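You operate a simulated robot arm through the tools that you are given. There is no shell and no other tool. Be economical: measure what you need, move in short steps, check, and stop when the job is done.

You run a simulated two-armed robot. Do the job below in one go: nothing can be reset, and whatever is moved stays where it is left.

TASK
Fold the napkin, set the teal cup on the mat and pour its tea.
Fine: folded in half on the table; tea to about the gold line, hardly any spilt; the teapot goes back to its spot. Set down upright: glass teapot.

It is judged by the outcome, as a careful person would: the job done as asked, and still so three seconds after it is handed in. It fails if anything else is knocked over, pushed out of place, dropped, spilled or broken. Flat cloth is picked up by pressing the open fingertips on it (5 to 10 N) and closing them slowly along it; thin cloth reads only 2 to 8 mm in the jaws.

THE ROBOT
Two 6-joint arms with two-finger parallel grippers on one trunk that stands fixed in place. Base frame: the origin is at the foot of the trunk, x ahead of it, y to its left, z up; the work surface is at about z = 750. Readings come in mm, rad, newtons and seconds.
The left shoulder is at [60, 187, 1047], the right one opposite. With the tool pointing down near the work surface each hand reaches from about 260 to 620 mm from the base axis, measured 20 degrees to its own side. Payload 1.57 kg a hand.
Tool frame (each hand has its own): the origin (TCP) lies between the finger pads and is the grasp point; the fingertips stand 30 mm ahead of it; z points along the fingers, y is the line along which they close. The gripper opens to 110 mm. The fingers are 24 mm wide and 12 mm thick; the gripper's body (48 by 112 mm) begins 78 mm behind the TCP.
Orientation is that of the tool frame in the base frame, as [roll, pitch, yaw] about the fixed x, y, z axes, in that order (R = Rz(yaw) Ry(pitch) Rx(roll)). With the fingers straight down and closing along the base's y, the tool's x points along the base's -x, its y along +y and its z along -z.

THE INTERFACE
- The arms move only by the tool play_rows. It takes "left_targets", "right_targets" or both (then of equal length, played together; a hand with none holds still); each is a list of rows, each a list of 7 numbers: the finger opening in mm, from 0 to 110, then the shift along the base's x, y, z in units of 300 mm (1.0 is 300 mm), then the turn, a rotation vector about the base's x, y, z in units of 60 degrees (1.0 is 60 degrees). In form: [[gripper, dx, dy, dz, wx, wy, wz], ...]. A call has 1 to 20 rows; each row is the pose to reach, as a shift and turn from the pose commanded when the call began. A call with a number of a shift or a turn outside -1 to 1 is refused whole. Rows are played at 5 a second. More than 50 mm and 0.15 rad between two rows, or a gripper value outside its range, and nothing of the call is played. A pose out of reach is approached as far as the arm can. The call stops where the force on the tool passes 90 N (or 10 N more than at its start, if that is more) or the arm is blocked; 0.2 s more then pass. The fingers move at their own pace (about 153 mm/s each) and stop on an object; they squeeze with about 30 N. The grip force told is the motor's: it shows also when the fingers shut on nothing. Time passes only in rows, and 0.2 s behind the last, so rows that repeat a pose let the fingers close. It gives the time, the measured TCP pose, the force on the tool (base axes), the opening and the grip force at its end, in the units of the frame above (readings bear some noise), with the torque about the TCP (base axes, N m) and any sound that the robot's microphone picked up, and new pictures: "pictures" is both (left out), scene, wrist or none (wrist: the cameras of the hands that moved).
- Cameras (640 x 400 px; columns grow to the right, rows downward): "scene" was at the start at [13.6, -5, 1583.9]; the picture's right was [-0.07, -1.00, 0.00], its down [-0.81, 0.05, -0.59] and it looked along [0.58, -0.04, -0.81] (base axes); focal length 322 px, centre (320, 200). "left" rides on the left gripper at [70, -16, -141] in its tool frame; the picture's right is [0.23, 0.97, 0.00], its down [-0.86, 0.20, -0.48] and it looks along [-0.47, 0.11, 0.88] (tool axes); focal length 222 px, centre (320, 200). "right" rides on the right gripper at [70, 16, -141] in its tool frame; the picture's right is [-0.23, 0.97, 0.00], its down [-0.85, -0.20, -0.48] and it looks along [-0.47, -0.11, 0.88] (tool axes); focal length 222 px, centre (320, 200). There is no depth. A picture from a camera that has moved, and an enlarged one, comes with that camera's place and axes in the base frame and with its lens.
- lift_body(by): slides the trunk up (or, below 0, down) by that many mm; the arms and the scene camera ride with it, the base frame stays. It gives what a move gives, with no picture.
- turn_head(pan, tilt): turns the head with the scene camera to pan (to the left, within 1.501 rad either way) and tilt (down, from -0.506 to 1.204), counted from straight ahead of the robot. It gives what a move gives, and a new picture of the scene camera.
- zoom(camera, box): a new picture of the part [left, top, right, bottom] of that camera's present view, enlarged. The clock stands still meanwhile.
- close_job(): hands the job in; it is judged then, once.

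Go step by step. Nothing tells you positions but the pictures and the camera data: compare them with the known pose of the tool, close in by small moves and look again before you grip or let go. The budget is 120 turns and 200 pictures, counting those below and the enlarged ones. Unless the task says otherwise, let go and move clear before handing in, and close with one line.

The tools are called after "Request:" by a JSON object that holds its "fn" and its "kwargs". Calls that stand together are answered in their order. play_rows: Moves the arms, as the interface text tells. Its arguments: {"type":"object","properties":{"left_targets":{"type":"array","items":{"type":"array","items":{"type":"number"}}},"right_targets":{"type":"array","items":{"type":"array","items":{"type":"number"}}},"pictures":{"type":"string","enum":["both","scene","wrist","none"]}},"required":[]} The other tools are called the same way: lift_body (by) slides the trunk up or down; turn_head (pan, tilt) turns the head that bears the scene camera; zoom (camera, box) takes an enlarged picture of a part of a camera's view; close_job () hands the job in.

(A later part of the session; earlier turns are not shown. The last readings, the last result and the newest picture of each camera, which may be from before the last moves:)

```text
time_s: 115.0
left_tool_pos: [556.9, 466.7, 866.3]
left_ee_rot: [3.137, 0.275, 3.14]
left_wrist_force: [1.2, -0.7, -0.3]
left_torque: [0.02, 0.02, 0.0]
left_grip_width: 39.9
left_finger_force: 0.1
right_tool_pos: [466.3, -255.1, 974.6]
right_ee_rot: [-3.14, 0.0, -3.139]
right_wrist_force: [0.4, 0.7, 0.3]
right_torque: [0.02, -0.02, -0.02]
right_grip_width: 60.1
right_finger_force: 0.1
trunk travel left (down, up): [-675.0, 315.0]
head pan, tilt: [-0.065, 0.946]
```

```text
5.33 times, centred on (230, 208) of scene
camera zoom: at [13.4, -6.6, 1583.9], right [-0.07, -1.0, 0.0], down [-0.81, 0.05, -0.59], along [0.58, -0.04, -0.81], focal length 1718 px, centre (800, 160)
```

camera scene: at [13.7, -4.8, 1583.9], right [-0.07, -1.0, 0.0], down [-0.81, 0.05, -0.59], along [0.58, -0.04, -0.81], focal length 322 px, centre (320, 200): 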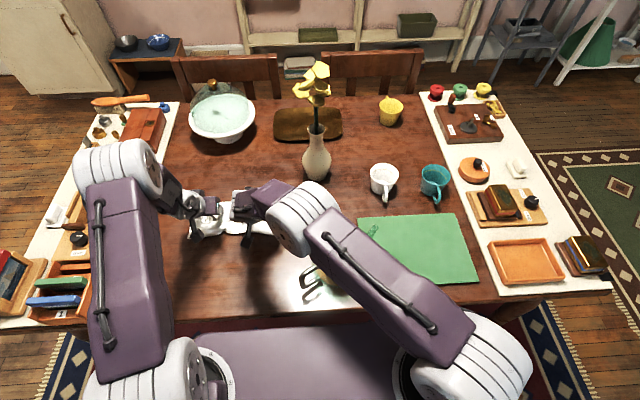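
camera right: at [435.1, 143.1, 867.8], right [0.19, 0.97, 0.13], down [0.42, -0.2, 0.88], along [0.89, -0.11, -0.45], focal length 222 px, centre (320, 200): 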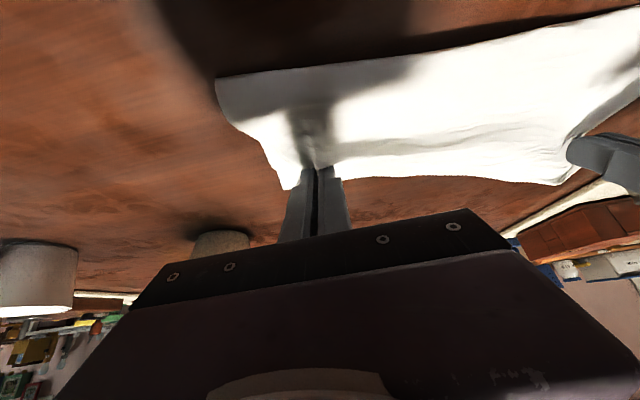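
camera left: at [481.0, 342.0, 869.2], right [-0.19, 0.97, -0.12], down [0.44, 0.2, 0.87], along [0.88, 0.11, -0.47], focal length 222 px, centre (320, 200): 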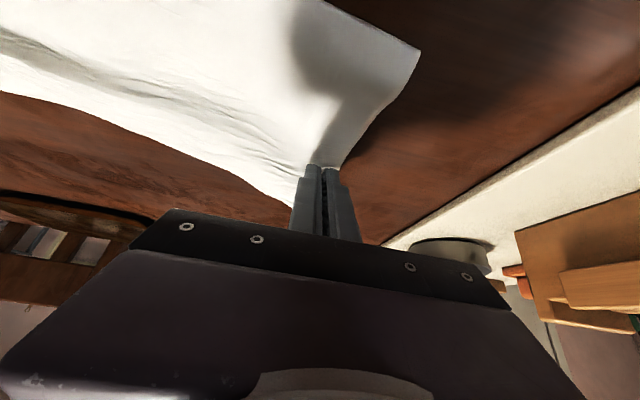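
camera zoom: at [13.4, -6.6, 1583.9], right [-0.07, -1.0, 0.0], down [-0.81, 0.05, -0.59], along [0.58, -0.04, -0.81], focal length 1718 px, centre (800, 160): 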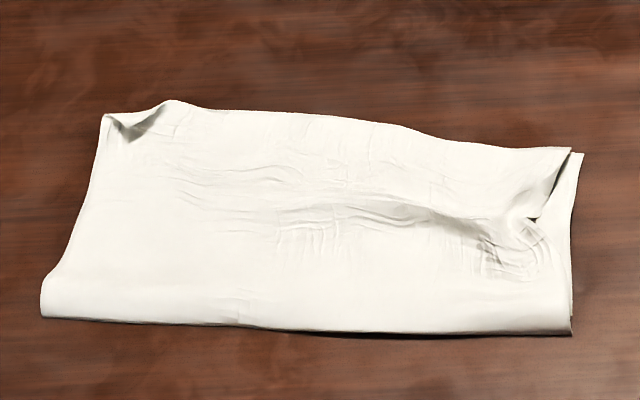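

The napkin is neatly folded in half. Now the teal cup; I look with both cameras.

Request:
{"fn": "play_rows", "kwargs": {"right_targets": [[60, -0.1, -0.1, 0, 0, 0, 0], [60, -0.15, -0.2, 0, 0, 0, 0]], "pictures": "both"}}

Request:
{"fn": "zoom", "kwargs": {"camera": "scene", "box": [360, 140, 480, 220]}}

```text
time_s: 115.6
left_tool_pos: [557.9, 466.2, 865.6]
left_ee_rot: [3.137, 0.276, 3.139]
left_wrist_force: [-0.2, -0.5, 0.3]
left_torque: [0.02, -0.01, 0.01]
left_grip_width: 40.1
left_finger_force: 0.0
right_tool_pos: [421.2, -313.5, 973.4]
right_ee_rot: [-3.141, 0.001, -3.137]
right_wrist_force: [-0.2, -0.4, 0.0]
right_torque: [0.03, 0.02, 0.0]
right_grip_width: 60.0
right_finger_force: 0.1
trunk travel left (down, up): [-675.0, 315.0]
head pan, tilt: [-0.065, 0.946]
camera scene: at [13.5, -6.2, 1583.9], right [-0.07, -1.0, 0.0], down [-0.81, 0.05, -0.59], along [0.58, -0.04, -0.81], focal length 322 px, centre (320, 200)
camera right: at [351.7, -298.0, 1116.4], right [0.22, 0.97, 0.0], down [0.85, -0.2, 0.48], along [0.47, -0.11, -0.88], focal length 222 px, centre (320, 200)
```

scene: 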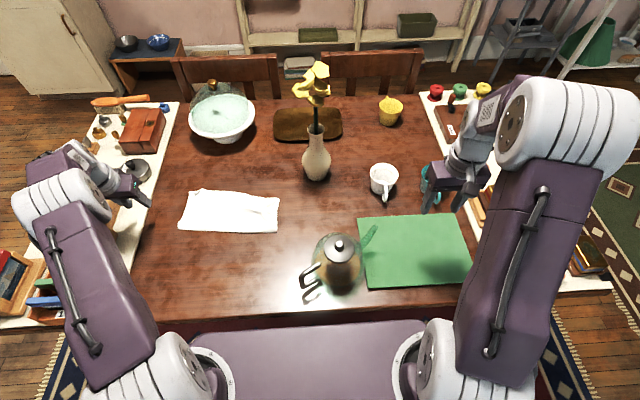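
right: 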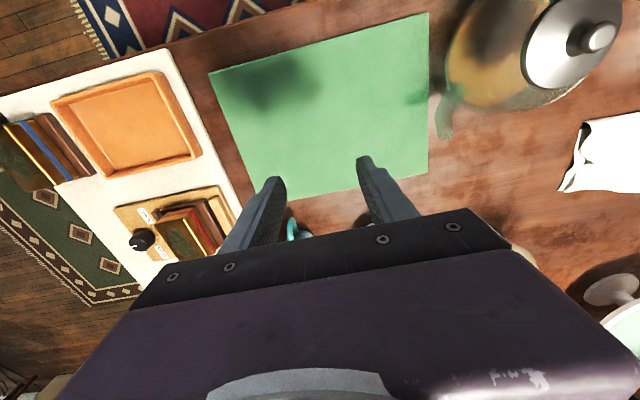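

```text
5.00 times, centred on (420, 180) of scene
camera zoom: at [13.5, -6.2, 1583.9], right [-0.07, -1.0, 0.0], down [-0.81, 0.05, -0.59], along [0.58, -0.04, -0.81], focal length 1611 px, centre (-180, 300)
```

zoom: 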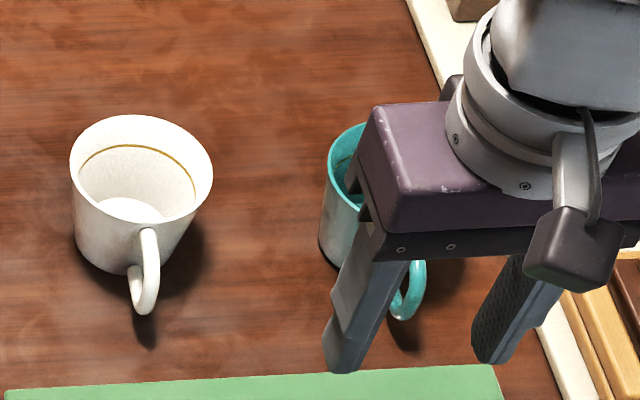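

Teal cup: rim centre about (642,−412,805), some 89 mm wide, handle towards the robot. I approach it tilted forward with the fingers wide open, staying short of it first.

Request:
{"fn": "play_rows", "kwargs": {"right_targets": [[110, 0.05, -0.05, 0, 0, -0.1, 0], [110, 0.12, -0.11, 0, 0, -0.22, 0], [110, 0.2, -0.17, -0.02, 0, -0.34, 0], [110, 0.27, -0.23, -0.06, 0, -0.46, 0], [110, 0.34, -0.29, -0.12, 0, -0.58, 0], [110, 0.4, -0.327, -0.18, 0, -0.7, 0], [110, 0.45, -0.327, -0.25, 0, -0.82, 0], [110, 0.45, -0.327, -0.25, 0, -0.82, 0]]}}

```text
time_s: 117.4
left_tool_pos: [557.2, 467.9, 866.5]
left_ee_rot: [3.138, 0.275, -3.142]
left_wrist_force: [0.0, -0.9, -0.5]
left_torque: [0.0, 0.0, 0.01]
left_grip_width: 40.0
left_finger_force: 0.0
right_tool_pos: [557.4, -412.3, 899.7]
right_ee_rot: [-3.135, 0.862, -3.136]
right_wrist_force: [1.1, 0.0, 0.2]
right_torque: [0.01, 0.0, 0.02]
right_grip_width: 109.8
right_finger_force: 0.0
trunk travel left (down, up): [-675.0, 315.0]
head pan, tilt: [-0.065, 0.946]
camera scene: at [13.1, -4.4, 1583.9], right [-0.07, -1.0, 0.0], down [-0.81, 0.05, -0.59], along [0.58, -0.04, -0.81], focal length 322 px, centre (320, 200)
camera right: at [404.5, -394.7, 939.8], right [0.15, 0.97, 0.17], down [0.19, -0.2, 0.96], along [0.97, -0.11, -0.22], focal length 222 px, centre (320, 200)
```

scene: 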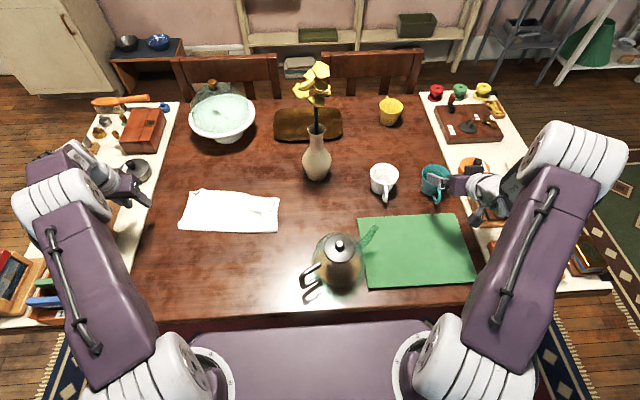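
right: 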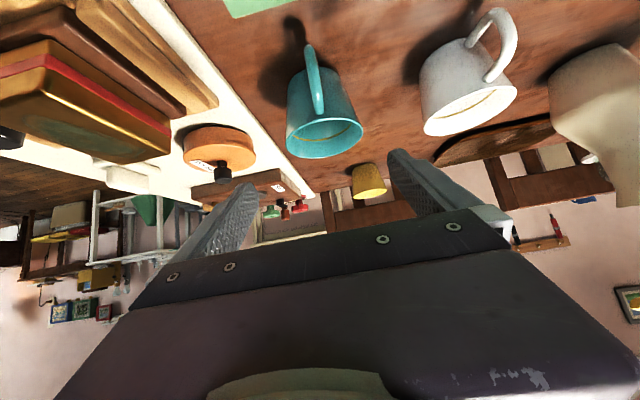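

Cup centre refined to about (633,−404), rim at z≈816. I go down along the finger direction, fingers straddling the cup, stopping partway to check.

Request:
{"fn": "play_rows", "kwargs": {"right_targets": [[110, 0.01, 0.015, -0.08, 0, 0, 0], [110, 0.02, 0.028, -0.19, 0, 0, 0], [110, 0.06, 0.028, -0.222, 0, 0, 0], [110, 0.098, 0.028, -0.254, 0, 0, 0], [110, 0.14, 0.028, -0.288, 0, 0, 0], [110, 0.14, 0.028, -0.288, 0, 0, 0]]}}

Request:
{"fn": "zoom", "kwargs": {"camera": "scene", "box": [380, 140, 500, 220]}}

```text
time_s: 118.8
left_tool_pos: [557.0, 467.4, 864.8]
left_ee_rot: [3.138, 0.276, -3.141]
left_wrist_force: [0.4, -0.5, -0.6]
left_torque: [0.01, 0.01, 0.02]
left_grip_width: 39.9
left_finger_force: 0.0
right_tool_pos: [600.1, -403.9, 813.6]
right_ee_rot: [-3.133, 0.86, -3.139]
right_wrist_force: [0.3, 0.3, -0.7]
right_torque: [-0.01, 0.03, 0.04]
right_grip_width: 109.9
right_finger_force: 0.0
trunk travel left (down, up): [-675.0, 315.0]
head pan, tilt: [-0.065, 0.946]
camera scene: at [13.3, -4.8, 1583.9], right [-0.07, -1.0, 0.0], down [-0.81, 0.05, -0.59], along [0.58, -0.04, -0.81], focal length 322 px, centre (320, 200)
camera right: at [447.6, -386.4, 853.6], right [0.15, 0.97, 0.17], down [0.2, -0.2, 0.96], along [0.97, -0.11, -0.22], focal length 222 px, centre (320, 200)
```

scene: 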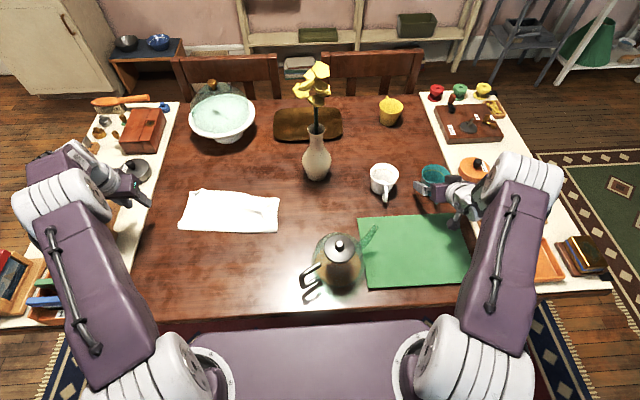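
right: 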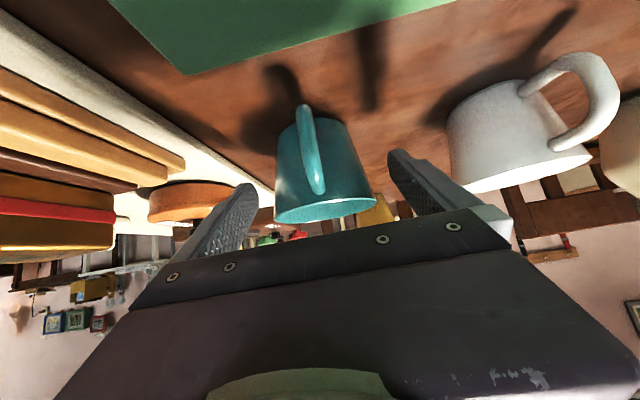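

```text
5.00 times, centred on (440, 180) of scene
camera zoom: at [13.3, -4.8, 1583.9], right [-0.07, -1.0, 0.0], down [-0.81, 0.05, -0.59], along [0.58, -0.04, -0.81], focal length 1611 px, centre (-280, 300)
```

zoom: 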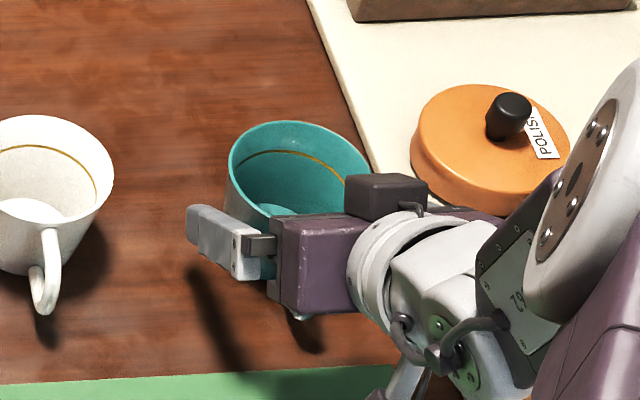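

Centred between the fingers. I go the last 43 mm, then close on the cup.

Request:
{"fn": "play_rows", "kwargs": {"right_targets": [[110, 0.04, 0, -0.034, 0, 0, 0], [110, 0.08, 0, -0.068, 0, 0, 0], [110, 0.11, 0, -0.093, 0, 0, 0], [110, 0.11, 0, -0.093, 0, 0, 0]]}}

Request:
{"fn": "zoom", "kwargs": {"camera": "scene", "box": [380, 140, 500, 220]}}

```text
time_s: 119.8
left_tool_pos: [557.6, 468.0, 865.1]
left_ee_rot: [3.14, 0.275, -3.141]
left_wrist_force: [1.4, -0.3, 0.4]
left_torque: [0.01, -0.01, -0.01]
left_grip_width: 40.1
left_finger_force: 0.1
right_tool_pos: [632.0, -404.6, 786.7]
right_ee_rot: [-3.137, 0.859, -3.139]
right_wrist_force: [-0.2, -0.3, -0.3]
right_torque: [0.01, 0.0, -0.01]
right_grip_width: 110.2
right_finger_force: 0.0
trunk travel left (down, up): [-675.0, 315.0]
head pan, tilt: [-0.065, 0.946]
camera scene: at [13.6, -4.8, 1583.9], right [-0.07, -1.0, 0.0], down [-0.81, 0.05, -0.59], along [0.58, -0.04, -0.81], focal length 322 px, centre (320, 200)
camera right: at [481.2, -387.9, 826.3], right [0.15, 0.97, 0.17], down [0.2, -0.2, 0.96], along [0.97, -0.11, -0.22], focal length 222 px, centre (320, 200)
```

scene: 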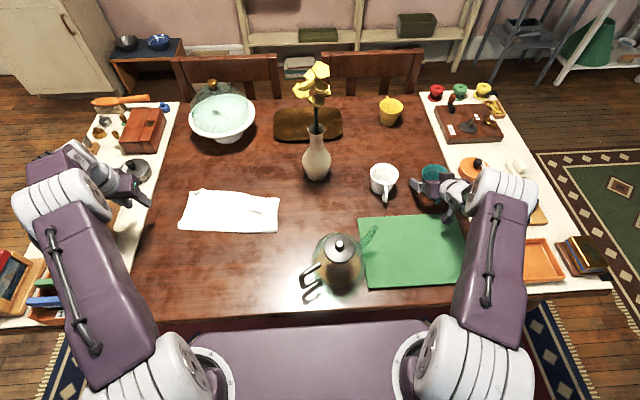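
right: 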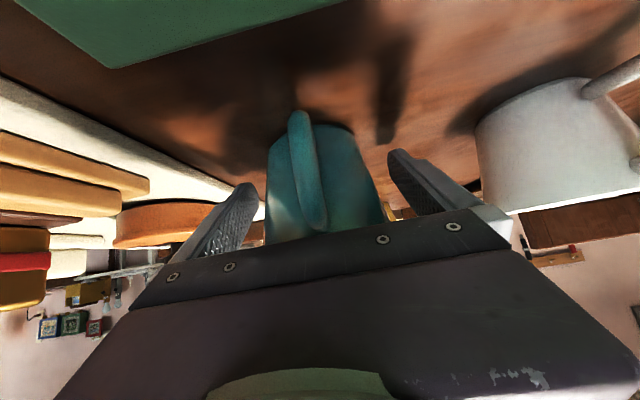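

```text
5.00 times, centred on (440, 180) of scene
camera zoom: at [13.6, -4.8, 1583.9], right [-0.07, -1.0, 0.0], down [-0.81, 0.05, -0.59], along [0.58, -0.04, -0.81], focal length 1611 px, centre (-280, 300)
```

zoom: 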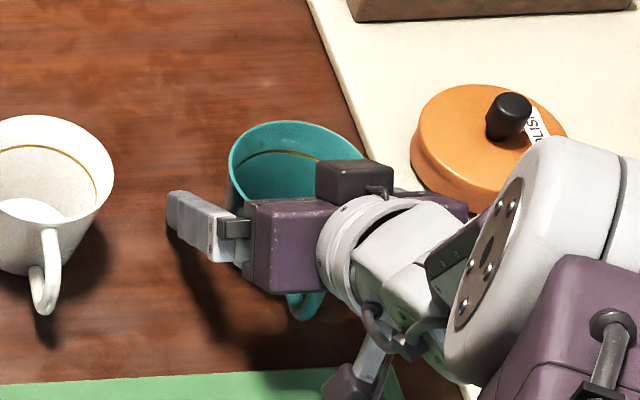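

Request:
{"fn": "play_rows", "kwargs": {"right_targets": [[100, 0, 0, 0, 0, 0, 0], [92, 0, 0, 0, 0, 0, 0], [86, 0, 0, 0, 0, 0, 0], [80, 0, 0, 0, 0, 0, 0], [74, 0, 0, 0, 0, 0, 0], [68, 0, 0, 0, 0, 0, 0], [62, 0, 0, 0, 0, 0, 0], [50, 0, 0, 0, 0, 0, 0], [50, 0, 0, 0, 0, 0, 0]], "pictures": "wrist"}}

```text
time_s: 121.8
left_tool_pos: [557.5, 468.0, 865.3]
left_ee_rot: [3.14, 0.275, -3.14]
left_wrist_force: [0.0, -0.6, 0.0]
left_torque: [0.01, -0.02, 0.0]
left_grip_width: 40.0
left_finger_force: 0.1
right_tool_pos: [634.3, -404.8, 786.9]
right_ee_rot: [-3.134, 0.86, -3.138]
right_wrist_force: [-0.1, 1.0, 0.9]
right_torque: [-0.05, -0.07, 0.02]
right_grip_width: 74.7
right_finger_force: 29.5
trunk travel left (down, up): [-675.0, 315.0]
head pan, tilt: [-0.065, 0.946]
camera right: at [481.2, -387.9, 826.4], right [0.15, 0.97, 0.17], down [0.2, -0.2, 0.96], along [0.97, -0.11, -0.22], focal length 222 px, centre (320, 200)
```

right: 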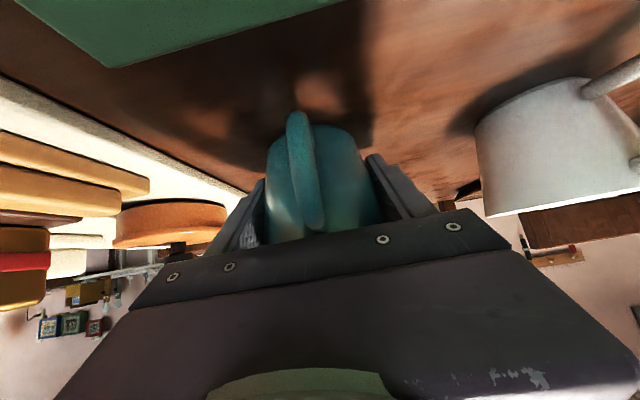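

The cup is gripped (74.7 mm). I lift it straight up and carry it level to over the mat.

Request:
{"fn": "play_rows", "kwargs": {"right_targets": [[50, 0, 0, 0.05, 0, 0, 0], [50, 0, 0, 0.12, 0, 0, 0], [50, -0.06, 0.03, 0.2, 0, 0, 0], [50, -0.17, 0.1, 0.22, 0, 0, 0], [50, -0.29, 0.17, 0.22, 0, 0, 0], [50, -0.41, 0.25, 0.22, 0, 0, 0], [50, -0.53, 0.33, 0.22, 0, 0, 0], [50, -0.63, 0.39, 0.2, 0, 0, 0], [50, -0.643, 0.397, 0.15, 0, 0, 0], [50, -0.643, 0.397, 0.15, 0, 0, 0]]}}

```text
time_s: 124.0
left_tool_pos: [558.9, 466.9, 865.5]
left_ee_rot: [3.137, 0.276, 3.142]
left_wrist_force: [1.0, 0.3, 0.3]
left_torque: [0.0, -0.01, -0.02]
left_grip_width: 40.2
left_finger_force: 0.0
right_tool_pos: [504.4, -327.6, 877.0]
right_ee_rot: [3.068, 0.833, 3.099]
right_wrist_force: [0.4, -0.6, -2.0]
right_torque: [0.01, -0.03, -0.01]
right_grip_width: 75.0
right_finger_force: 29.9
right hand out of reach, approached as far as the arm can: row 6, 7, 8, 9, 10
trunk travel left (down, up): [-675.0, 315.0]
head pan, tilt: [-0.065, 0.946]
camera scene: at [13.9, -5.0, 1583.9], right [-0.07, -1.0, 0.0], down [-0.81, 0.05, -0.58], along [0.58, -0.04, -0.81], focal length 322 px, centre (320, 200)
camera right: at [353.6, -315.2, 922.8], right [0.14, 0.97, 0.22], down [0.22, -0.24, 0.94], along [0.96, -0.08, -0.25], focal length 222 px, centre (320, 200)
```

scene: 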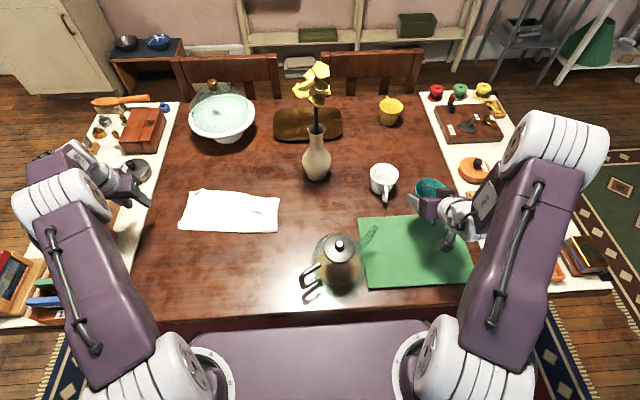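
right: 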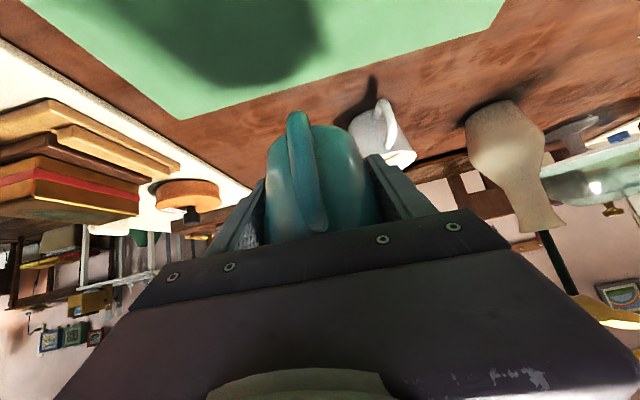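

Tilted forward like this, the arm can't come in closer than x≈504. I'll correct the small tilt at a reachable spot, then turn the hand about the vertical so it reaches in from the right.

Request:
{"fn": "play_rows", "kwargs": {"right_targets": [[50, 0.05, -0.02, 0.0, -0.02, -0.013, -0.005], [50, 0.12, -0.05, 0.0, -0.047, -0.026, -0.011], [50, 0.12, -0.05, 0.0, -0.047, -0.026, -0.011]], "pictures": "none"}}

```text
time_s: 124.8
left_tool_pos: [557.5, 466.5, 865.6]
left_ee_rot: [3.137, 0.274, 3.141]
left_wrist_force: [0.0, -0.1, -0.2]
left_torque: [0.0, -0.02, -0.02]
left_grip_width: 39.8
left_finger_force: 0.0
right_tool_pos: [543.1, -340.8, 876.3]
right_ee_rot: [-3.141, 0.86, -3.14]
right_wrist_force: [-0.6, 0.0, -1.4]
right_torque: [0.03, -0.01, 0.0]
right_grip_width: 74.9
right_finger_force: 30.2
trunk travel left (down, up): [-675.0, 315.0]
head pan, tilt: [-0.065, 0.946]
```

Request:
{"fn": "play_rows", "kwargs": {"right_targets": [[50, 0.0, 0.0, 0.0, 0, 0, 0.125], [50, -0.02, 0.01, 0.0, 0, 0, 0.25], [50, -0.06, 0.03, 0.0, 0, 0, 0.375], [50, -0.11, 0.05, 0.0, 0, 0, 0.5], [50, -0.17, 0.08, 0.0, 0, 0, 0.625], [50, -0.22, 0.1, 0.0, 0, 0, 0.75], [50, -0.27, 0.12, 0.0, 0, 0, 0.875], [50, -0.31, 0.14, 0.0, 0, 0, 1.0], [50, -0.31, 0.14, 0.0, 0, 0, 1.0]]}}

```text
time_s: 126.8
left_tool_pos: [557.6, 467.7, 864.7]
left_ee_rot: [3.137, 0.275, 3.141]
left_wrist_force: [0.0, 0.5, -0.3]
left_torque: [0.0, 0.0, -0.02]
left_grip_width: 39.9
left_finger_force: 0.0
right_tool_pos: [449.9, -299.9, 876.5]
right_ee_rot: [-3.141, 0.86, -2.092]
right_wrist_force: [-0.3, -0.6, -1.5]
right_torque: [-0.03, -0.01, 0.01]
right_grip_width: 74.9
right_finger_force: 29.7
trunk travel left (down, up): [-675.0, 315.0]
head pan, tilt: [-0.065, 0.946]
camera scene: at [13.8, -5.0, 1583.9], right [-0.07, -1.0, 0.0], down [-0.81, 0.05, -0.58], along [0.58, -0.04, -0.81], focal length 322 px, centre (320, 200)
camera right: at [361.4, -424.5, 917.3], right [-0.77, 0.61, 0.17], down [0.27, 0.07, 0.96], along [0.58, 0.79, -0.22], focal length 222 px, centre (320, 200)
```

scene: 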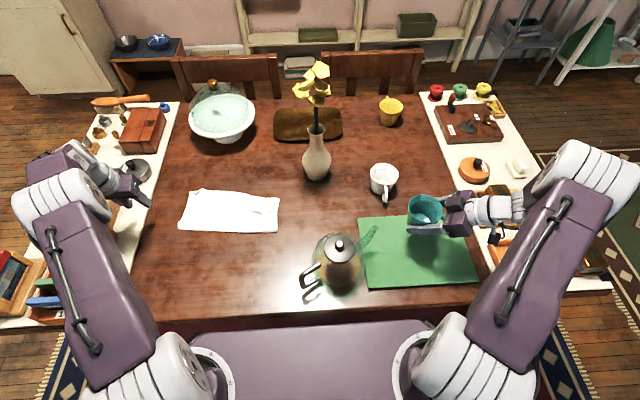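
right: 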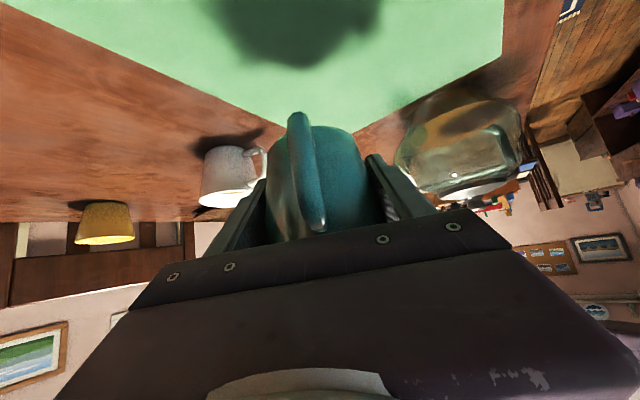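

Now I lower the cup towards the mat.

Request:
{"fn": "play_rows", "kwargs": {"right_targets": [[50, -0.04, 0, -0.08, 0, 0, 0], [50, -0.07, 0.01, -0.16, 0, 0, 0], [50, -0.07, 0.01, -0.23, 0, 0, 0], [50, -0.07, 0.01, -0.27, 0, 0, 0], [50, -0.07, 0.01, -0.282, 0, 0, 0], [50, -0.07, 0.01, -0.287, 0, 0, 0], [50, -0.07, 0.01, -0.287, 0, 0, 0]], "pictures": "wrist"}}

```text
time_s: 128.4
left_tool_pos: [557.1, 467.6, 865.7]
left_ee_rot: [3.138, 0.275, -3.141]
left_wrist_force: [0.0, 0.0, 0.4]
left_torque: [0.0, 0.04, 0.0]
left_grip_width: 40.0
left_finger_force: 0.0
right_tool_pos: [430.2, -296.7, 792.1]
right_ee_rot: [-3.141, 0.861, -2.09]
right_wrist_force: [-0.9, -1.8, 9.3]
right_torque: [0.01, 0.06, 0.03]
right_grip_width: 71.9
right_finger_force: 30.2
trunk travel left (down, up): [-675.0, 315.0]
head pan, tilt: [-0.065, 0.946]
camera right: at [339.9, -421.5, 831.9], right [-0.77, 0.61, 0.17], down [0.27, 0.07, 0.96], along [0.58, 0.79, -0.22], focal length 222 px, centre (320, 200)
```

right: 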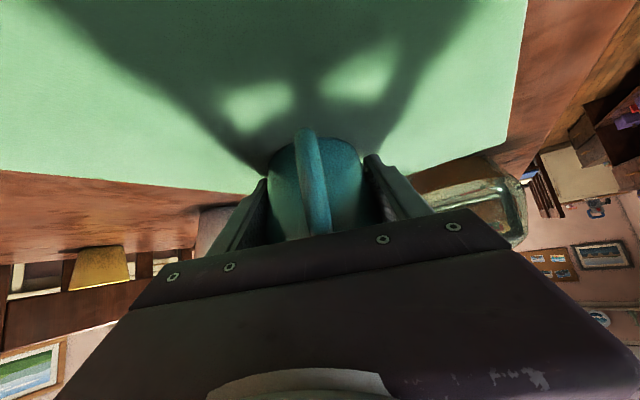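

The cup stands on the mat (9 N contact). I open slowly and draw back along the finger direction.

Request:
{"fn": "play_rows", "kwargs": {"right_targets": [[74, 0, 0, 0, 0, 0, 0], [80, 0, 0, 0, 0, 0, 0], [95, 0, 0, 0, 0, 0, 0], [110, 0, 0, 0, 0, 0, 0], [110, -0.03, -0.055, 0.055, 0, 0, 0], [110, -0.07, -0.12, 0.12, 0, 0, 0], [110, -0.11, -0.18, 0.19, 0, 0, 0], [110, -0.14, -0.24, 0.28, 0, 0, 0], [110, -0.16, -0.28, 0.38, 0, 0, 0]]}}

Request:
{"fn": "zoom", "kwargs": {"camera": "scene", "box": [280, 180, 480, 305]}}

```text
time_s: 130.4
left_tool_pos: [556.7, 467.5, 864.5]
left_ee_rot: [3.137, 0.275, 3.141]
left_wrist_force: [0.7, 0.3, 0.0]
left_torque: [-0.04, 0.0, 0.0]
left_grip_width: 39.9
left_finger_force: 0.0
right_tool_pos: [380.7, -381.4, 905.9]
right_ee_rot: [-3.14, 0.859, -2.091]
right_wrist_force: [-0.5, 0.0, 0.8]
right_torque: [-0.04, -0.02, 0.01]
right_grip_width: 110.1
right_finger_force: 0.1
trunk travel left (down, up): [-675.0, 315.0]
head pan, tilt: [-0.065, 0.946]
camera scene: at [13.0, -4.4, 1583.9], right [-0.07, -1.0, 0.0], down [-0.81, 0.05, -0.59], along [0.58, -0.04, -0.81], focal length 322 px, centre (320, 200)
camera right: at [290.9, -505.9, 946.3], right [-0.77, 0.61, 0.17], down [0.27, 0.07, 0.96], along [0.58, 0.79, -0.22], focal length 222 px, centre (320, 200)
```

scene: 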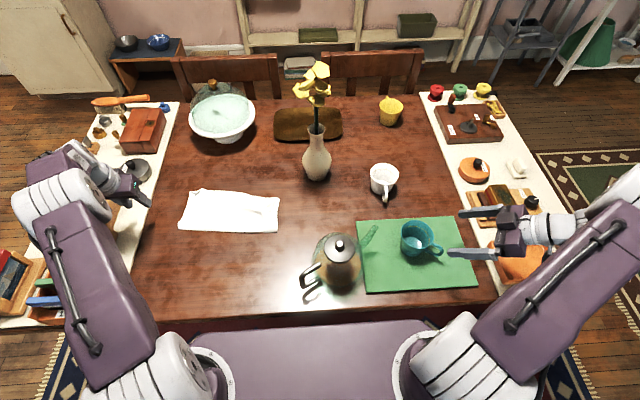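
right: 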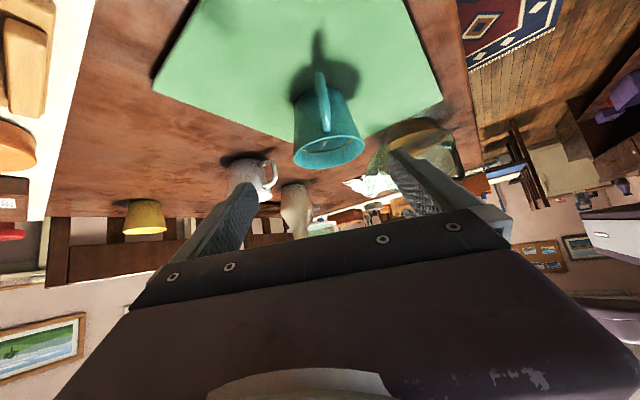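

```text
3.20 times, centred on (380, 242) of scene
camera zoom: at [13.0, -4.4, 1583.9], right [-0.07, -1.0, 0.0], down [-0.81, 0.05, -0.59], along [0.58, -0.04, -0.81], focal length 1031 px, centre (128, 64)
```

zoom: 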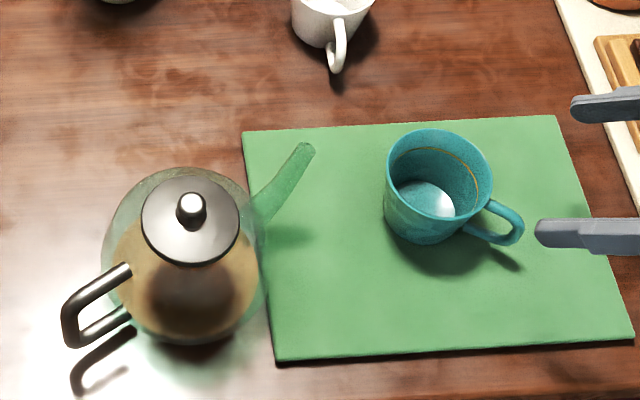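

The cup stands on the mat at about (424,−297). The teapot's outer handle bar is vertical, at about (317,20), z 776–854. To reach it well with the left hand from above I raise the trunk 200 mm, then position the hand.

Request:
{"fn": "lift_body", "kwargs": {"by": 200}}

Request:
{"fn": "play_rows", "kwargs": {"left_targets": [[80, -0.06, -0.1, -0.02, 0, 0.07, 0], [80, -0.12, -0.22, -0.04, 0, 0.14, 0], [80, -0.18, -0.34, -0.06, 0, 0.21, 0], [80, -0.24, -0.46, -0.08, 0, 0.263, 0], [80, -0.3, -0.58, -0.1, 0, 0.263, 0], [80, -0.36, -0.7, -0.12, 0, 0.263, 0], [80, -0.42, -0.82, -0.14, 0, 0.263, 0]], "right_targets": [[110, -0.03, -0.05, 0, 0, 0, 0], [110, -0.06, -0.1, 0, 0, 0, 0], [110, -0.09, -0.16, 0, 0, 0, 0], [110, -0.1, -0.22, 0, 0, 0, 0], [110, -0.1, -0.28, 0, 0, 0, 0], [110, -0.1, -0.3, 0, 0, 0, 0], [110, -0.1, -0.3, 0, 0, 0, 0]], "pictures": "none"}}

Request:
{"fn": "play_rows", "kwargs": {"left_targets": [[80, -0.03, -0.06, 0, 0, 0, -0.13], [80, -0.06, -0.12, 0, 0, 0, -0.26], [80, -0.1, -0.2, -0.02, 0, 0, -0.39], [80, -0.15, -0.3, -0.04, 0, 0, -0.52], [80, -0.2, -0.4, -0.06, 0, 0, -0.65], [80, -0.25, -0.5, -0.08, 0, 0, -0.78], [80, -0.3, -0.6, -0.1, 0, 0, -0.9], [80, -0.35, -0.65, -0.12, 0, 0, -0.99], [80, -0.38, -0.67, -0.14, 0, 0, -0.99]]}}

```text
time_s: 132.6
left_tool_pos: [557.7, 467.0, 1064.5]
left_ee_rot: [3.138, 0.276, -3.141]
left_wrist_force: [0.3, -0.5, -0.2]
left_torque: [-0.01, -0.01, -0.01]
left_grip_width: 40.1
left_finger_force: 0.0
right_tool_pos: [381.8, -381.2, 1105.8]
right_ee_rot: [-3.141, 0.861, -2.092]
right_wrist_force: [0.5, -0.2, 0.2]
right_torque: [0.03, 0.0, -0.01]
right_grip_width: 109.9
right_finger_force: 0.0
trunk travel left (down, up): [-875.0, 115.0]
head pan, tilt: [-0.065, 0.946]
```

```text
time_s: 134.2
left_tool_pos: [431.6, 221.7, 1022.1]
left_ee_rot: [3.137, 0.0, -3.14]
left_wrist_force: [-0.8, -0.9, 0.6]
left_torque: [0.03, 0.02, 0.03]
left_grip_width: 80.1
left_finger_force: 0.1
right_tool_pos: [351.2, -472.2, 1104.0]
right_ee_rot: [3.14, 0.863, -2.094]
right_wrist_force: [0.6, -0.4, 0.1]
right_torque: [0.03, -0.02, 0.0]
right_grip_width: 110.2
right_finger_force: 0.0
trunk travel left (down, up): [-875.0, 115.0]
head pan, tilt: [-0.065, 0.946]
```

```text
time_s: 136.2
left_tool_pos: [318.2, 20.9, 980.1]
left_ee_rot: [3.138, -0.002, 2.103]
left_wrist_force: [0.0, 0.0, 0.1]
left_torque: [0.0, 0.01, -0.02]
left_grip_width: 79.5
left_finger_force: 0.0
right_tool_pos: [351.1, -473.1, 1104.9]
right_ee_rot: [-3.141, 0.86, -2.092]
right_wrist_force: [-0.2, -0.3, -0.2]
right_torque: [0.02, -0.01, -0.02]
right_grip_width: 110.1
right_finger_force: 0.2
trunk travel left (down, up): [-875.0, 115.0]
head pan, tilt: [-0.065, 0.946]
camera scene: at [13.6, -5.0, 1783.9], right [-0.07, -1.0, 0.0], down [-0.81, 0.05, -0.59], along [0.58, -0.04, -0.81], focal length 322 px, centre (320, 200)
camera left: at [269.2, 72.9, 1122.9], right [0.72, 0.69, 0.0], down [0.6, -0.64, 0.48], along [0.33, -0.34, -0.88], focal length 222 px, centre (320, 200)
```

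scene: 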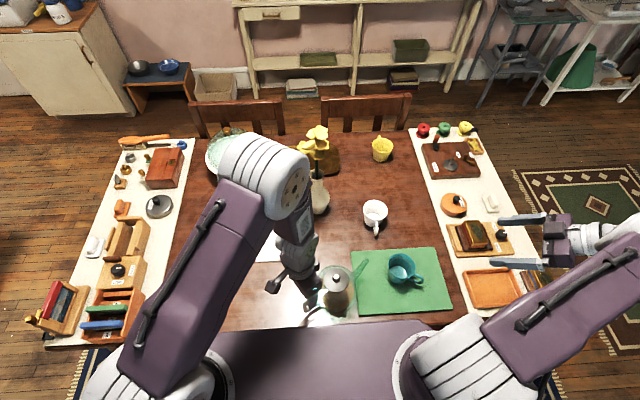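
left: 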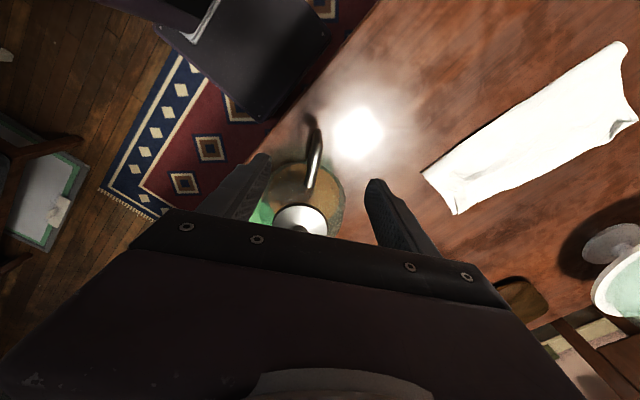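

Request:
{"fn": "zoom", "kwargs": {"camera": "left", "box": [240, 90, 400, 240]}}

Request:
{"fn": "zoom", "kwargs": {"camera": "scene", "box": [280, 240, 400, 330]}}

```text
2.67 times, centred on (320, 165) of left
camera zoom: at [269.2, 72.9, 1122.9], right [0.72, 0.69, 0.0], down [0.6, -0.64, 0.48], along [0.33, -0.34, -0.88], focal length 592 px, centre (320, 293)
```

zoom: 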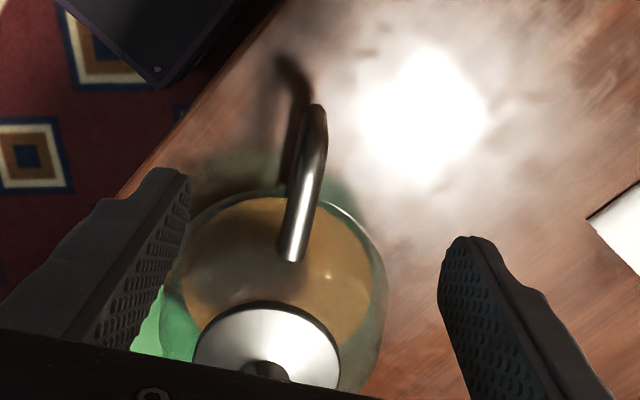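

```text
4.44 times, centred on (340, 285) of scene
camera zoom: at [13.6, -5.0, 1783.9], right [-0.07, -1.0, 0.0], down [-0.81, 0.05, -0.59], along [0.58, -0.04, -0.81], focal length 1432 px, centre (231, -178)
```

zoom: 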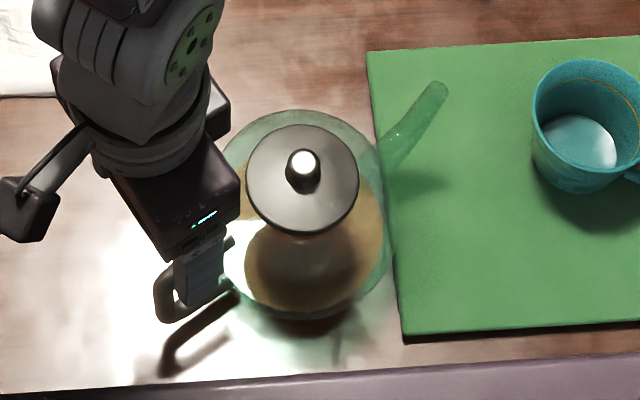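

I refine the handle bar's place to about (308,30) and lower to just above it with a slight 10° tilt.

Request:
{"fn": "play_rows", "kwargs": {"left_targets": [[70, -0.01, 0.01, -0.08, -0.05, -0.03, 0], [70, -0.02, 0.02, -0.16, -0.1, -0.06, 0], [70, -0.033, 0.03, -0.24, -0.145, -0.083, 0], [70, -0.033, 0.03, -0.24, -0.145, -0.083, 0]], "pictures": "wrist"}}

Request:
{"fn": "zoom", "kwargs": {"camera": "left", "box": [240, 70, 400, 220]}}

Request:
{"fn": "zoom", "kwargs": {"camera": "scene", "box": [280, 240, 400, 330]}}

```text
time_s: 137.2
left_tool_pos: [308.2, 28.9, 909.5]
left_ee_rot: [3.138, 0.174, 2.105]
left_wrist_force: [-0.7, 1.3, -1.0]
left_torque: [0.01, 0.01, 0.03]
left_grip_width: 70.1
left_finger_force: 0.0
right_tool_pos: [350.8, -472.4, 1107.0]
right_ee_rot: [3.141, 0.862, -2.093]
right_wrist_force: [-0.3, 0.9, 0.0]
right_torque: [-0.01, 0.01, -0.01]
right_grip_width: 110.0
right_finger_force: 0.1
trunk travel left (down, up): [-875.0, 115.0]
head pan, tilt: [-0.065, 0.946]
camera left: at [247.6, 100.8, 1037.2], right [0.72, 0.69, -0.04], down [0.56, -0.55, 0.62], along [0.41, -0.47, -0.78], focal length 222 px, centre (320, 200)
```

left: 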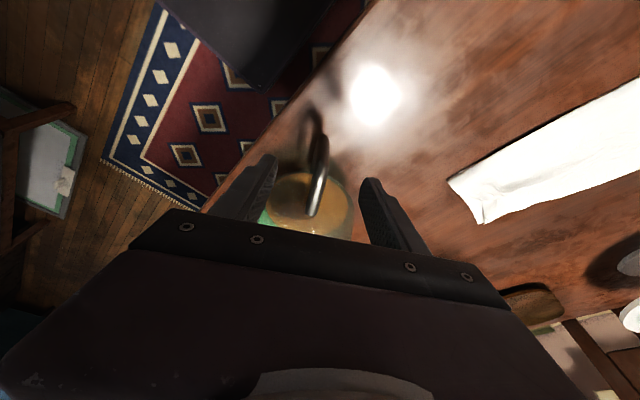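

```text
2.67 times, centred on (320, 145) of left
camera zoom: at [247.6, 100.8, 1037.2], right [0.72, 0.69, -0.04], down [0.56, -0.55, 0.62], along [0.41, -0.47, -0.78], focal length 592 px, centre (320, 347)
```

zoom: 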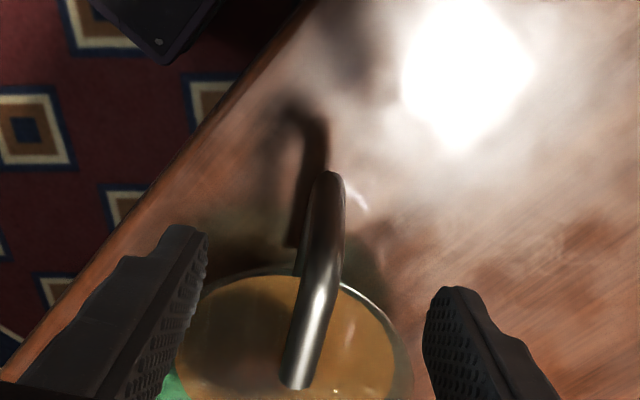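

```text
4.44 times, centred on (340, 285) of scene
camera zoom: at [13.4, -5.3, 1783.9], right [-0.07, -1.0, 0.0], down [-0.81, 0.05, -0.59], along [0.58, -0.04, -0.81], focal length 1432 px, centre (231, -178)
```

zoom: 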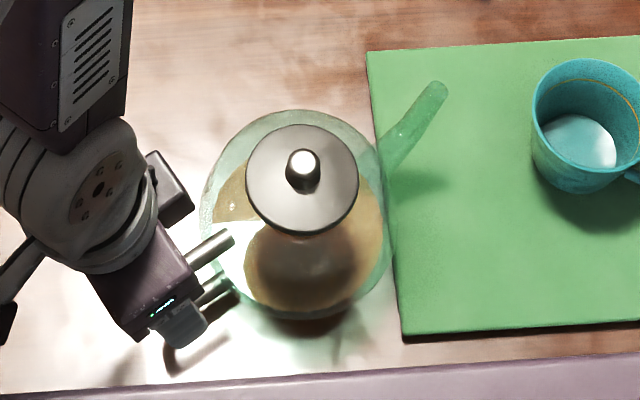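

The end seen was the bar's lower corner, which confirms the bar at (317,20). I shift over it and lower with the fingers astride the handle.

Request:
{"fn": "play_rows", "kwargs": {"left_targets": [[70, 0.03, -0.03, -0.0, 0, 0, 0], [70, 0.03, -0.03, -0.08, 0, 0, 0], [70, 0.03, -0.03, -0.14, 0, 0, 0], [70, 0.03, -0.03, -0.14, 0, 0, 0]], "pictures": "none"}}

Request:
{"fn": "zoom", "kwargs": {"camera": "left", "box": [240, 70, 400, 220]}}

Request:
{"fn": "zoom", "kwargs": {"camera": "scene", "box": [280, 240, 400, 330]}}

```text
time_s: 138.2
left_tool_pos: [315.3, 20.1, 867.0]
left_ee_rot: [3.14, 0.174, 2.105]
left_wrist_force: [1.1, -0.5, 0.5]
left_torque: [0.0, 0.02, -0.02]
left_grip_width: 69.9
left_finger_force: 0.0
right_tool_pos: [351.0, -472.4, 1106.0]
right_ee_rot: [3.141, 0.859, -2.093]
right_wrist_force: [-1.0, 0.6, -0.6]
right_torque: [-0.01, 0.02, 0.0]
right_grip_width: 109.9
right_finger_force: 0.0
trunk travel left (down, up): [-875.0, 115.0]
head pan, tilt: [-0.065, 0.946]
```

```text
2.67 times, centred on (320, 145) of left
camera zoom: at [255.8, 92.0, 995.0], right [0.72, 0.69, -0.04], down [0.56, -0.55, 0.62], along [0.41, -0.47, -0.78], focal length 592 px, centre (320, 347)
```

zoom: 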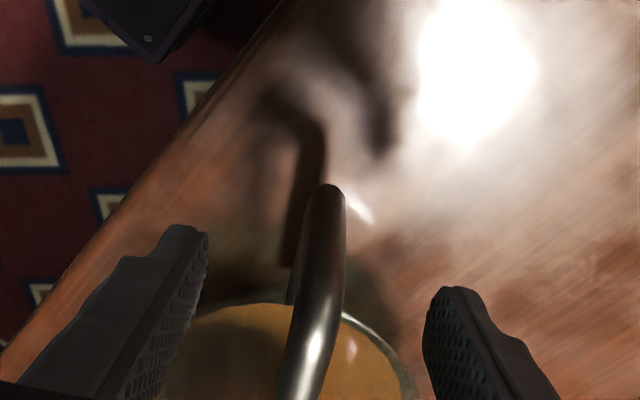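

```text
4.44 times, centred on (340, 285) of scene
camera zoom: at [13.3, -5.3, 1783.9], right [-0.07, -1.0, 0.0], down [-0.81, 0.05, -0.59], along [0.58, -0.04, -0.81], focal length 1432 px, centre (231, -178)
```

zoom: 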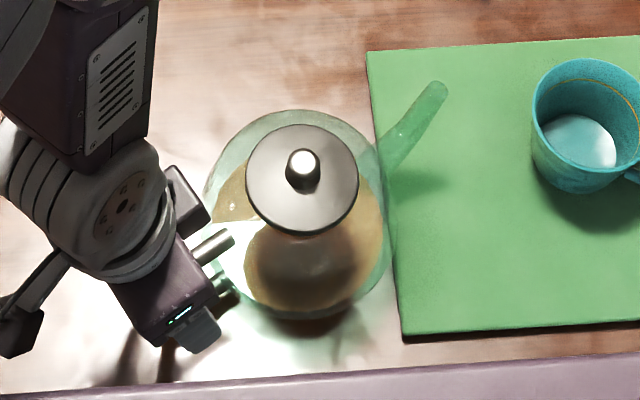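

The bar sits centred between the fingers. I go down to mid-bar height and close.

Request:
{"fn": "play_rows", "kwargs": {"left_targets": [[70, 0, 0.005, -0.06, 0, 0, 0], [70, 0, 0.008, -0.12, 0, 0, 0], [70, 0, 0.008, -0.177, 0, 0, 0], [50, 0, 0.008, -0.177, 0, 0, 0], [34, 0, 0.008, -0.177, 0, 0, 0], [24, 0, 0.008, -0.177, 0, 0, 0], [16, 0, 0.008, -0.177, 0, 0, 0], [8, 0, 0.008, -0.177, 0, 0, 0], [0, 0, 0.008, -0.177, 0, 0, 0], [0, 0, 0.008, -0.177, 0, 0, 0]], "pictures": "both"}}

Request:
{"fn": "zoom", "kwargs": {"camera": "scene", "box": [280, 240, 400, 330]}}

```text
time_s: 140.4
left_tool_pos: [317.6, 22.7, 814.7]
left_ee_rot: [3.14, 0.174, 2.106]
left_wrist_force: [0.3, 0.5, 0.1]
left_torque: [-0.06, 0.34, 0.02]
left_grip_width: 13.9
left_finger_force: 29.8
right_tool_pos: [351.6, -472.1, 1105.3]
right_ee_rot: [3.141, 0.86, -2.092]
right_wrist_force: [0.3, 0.8, 0.1]
right_torque: [0.0, 0.02, 0.04]
right_grip_width: 110.1
right_finger_force: 0.0
trunk travel left (down, up): [-875.0, 115.0]
head pan, tilt: [-0.065, 0.946]
camera scene: at [13.6, -5.0, 1783.9], right [-0.07, -1.0, 0.0], down [-0.81, 0.05, -0.59], along [0.58, -0.04, -0.81], focal length 322 px, centre (320, 200)
camera left: at [257.2, 95.6, 942.4], right [0.72, 0.69, -0.04], down [0.56, -0.55, 0.62], along [0.41, -0.47, -0.78], focal length 222 px, centre (320, 200)
```

scene: 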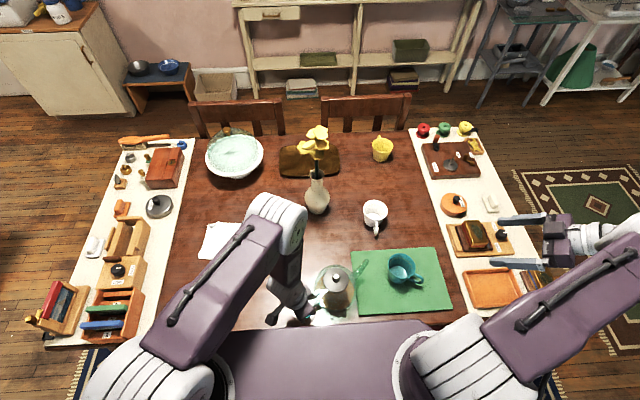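
left: 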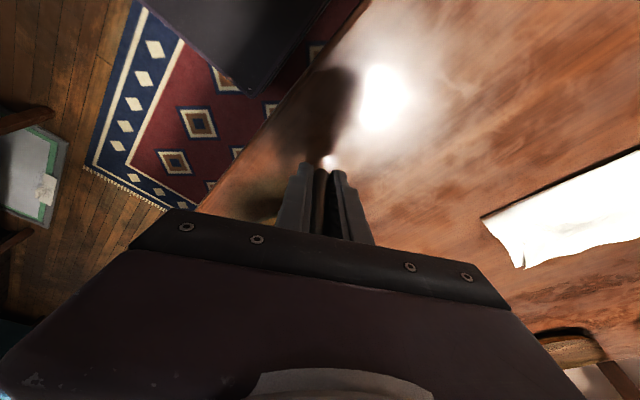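

```text
4.44 times, centred on (340, 285) of scene
camera zoom: at [13.6, -5.0, 1783.9], right [-0.07, -1.0, 0.0], down [-0.81, 0.05, -0.59], along [0.58, -0.04, -0.81], focal length 1432 px, centre (231, -178)
```

zoom: 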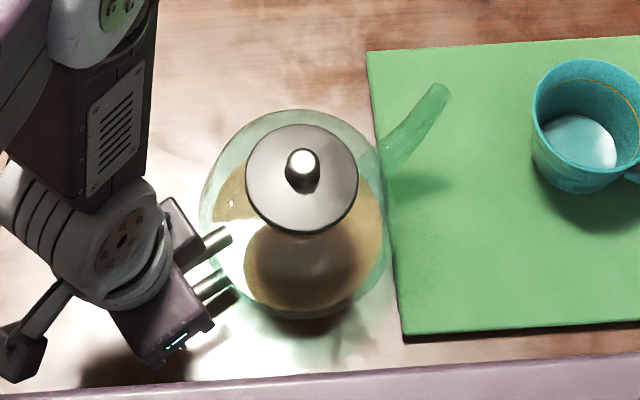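

Gripped (13.9 mm) without shifting the teapot. I note the grip pose (317.6, 22.7, 814.7) for the return and try a small lift.

Request:
{"fn": "play_rows", "kwargs": {"left_targets": [[0, 0, 0, 0.02, 0, 0, 0], [0, 0, 0, 0.05, 0, 0, 0], [0, 0, 0, 0.1, 0, 0, 0], [0, 0, 0, 0.1, 0, 0, 0]], "pictures": "scene"}}

Request:
{"fn": "zoom", "kwargs": {"camera": "scene", "box": [280, 240, 400, 330]}}

Request:
{"fn": "zoom", "kwargs": {"camera": "right", "box": [200, 0, 640, 250]}}

```text
time_s: 141.4
left_tool_pos: [316.2, 22.9, 844.0]
left_ee_rot: [3.14, 0.175, 2.104]
left_wrist_force: [0.5, 0.5, -7.4]
left_torque: [0.8, 0.43, 0.02]
left_grip_width: 13.8
left_finger_force: 30.1
right_tool_pos: [352.7, -472.8, 1103.9]
right_ee_rot: [3.14, 0.861, -2.095]
right_wrist_force: [-0.1, 0.3, -0.1]
right_torque: [0.01, 0.01, -0.02]
right_grip_width: 109.8
right_finger_force: 0.1
trunk travel left (down, up): [-875.0, 115.0]
head pan, tilt: [-0.065, 0.946]
camera scene: at [14.8, -5.4, 1783.9], right [-0.07, -1.0, 0.0], down [-0.81, 0.05, -0.58], along [0.58, -0.04, -0.81], focal length 322 px, centre (320, 200)
```

scene: 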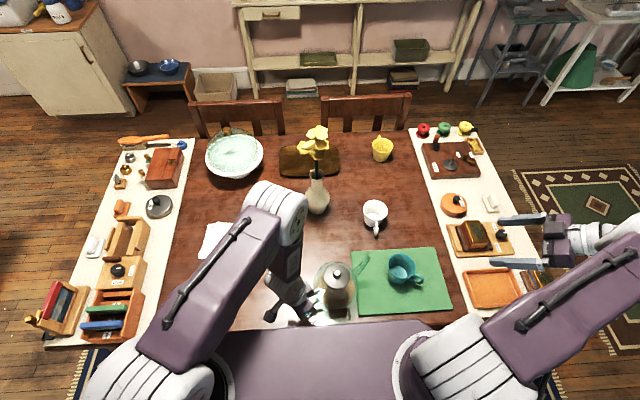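

```text
4.44 times, centred on (340, 285) of scene
camera zoom: at [14.8, -5.4, 1783.9], right [-0.07, -1.0, 0.0], down [-0.81, 0.05, -0.58], along [0.58, -0.04, -0.81], focal length 1432 px, centre (231, -178)
```

zoom: 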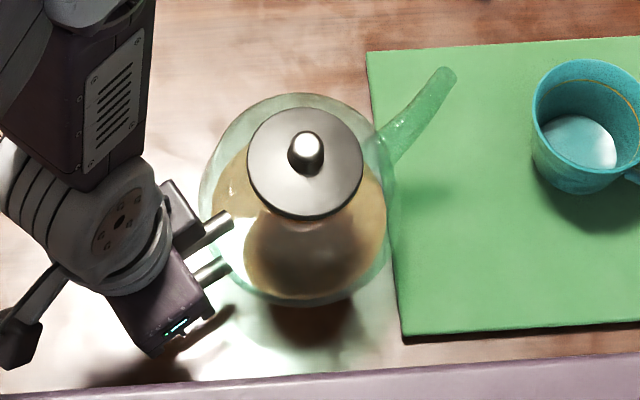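

```text
1.45 times, centred on (420, 125) of right
camera zoom: at [262.7, -596.9, 1145.1], right [-0.77, 0.61, 0.17], down [0.27, 0.07, 0.96], along [0.58, 0.79, -0.22], focal length 323 px, centre (174, 309)
```

zoom: 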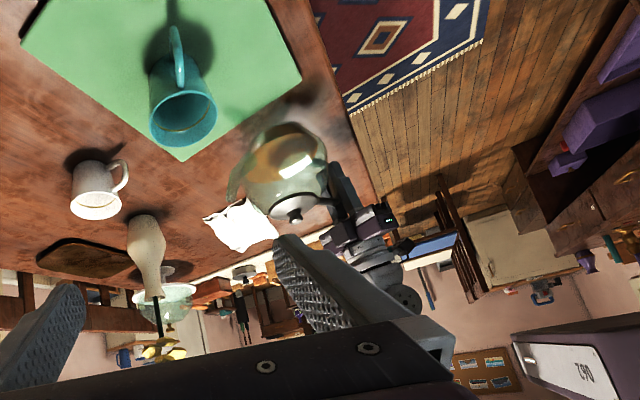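

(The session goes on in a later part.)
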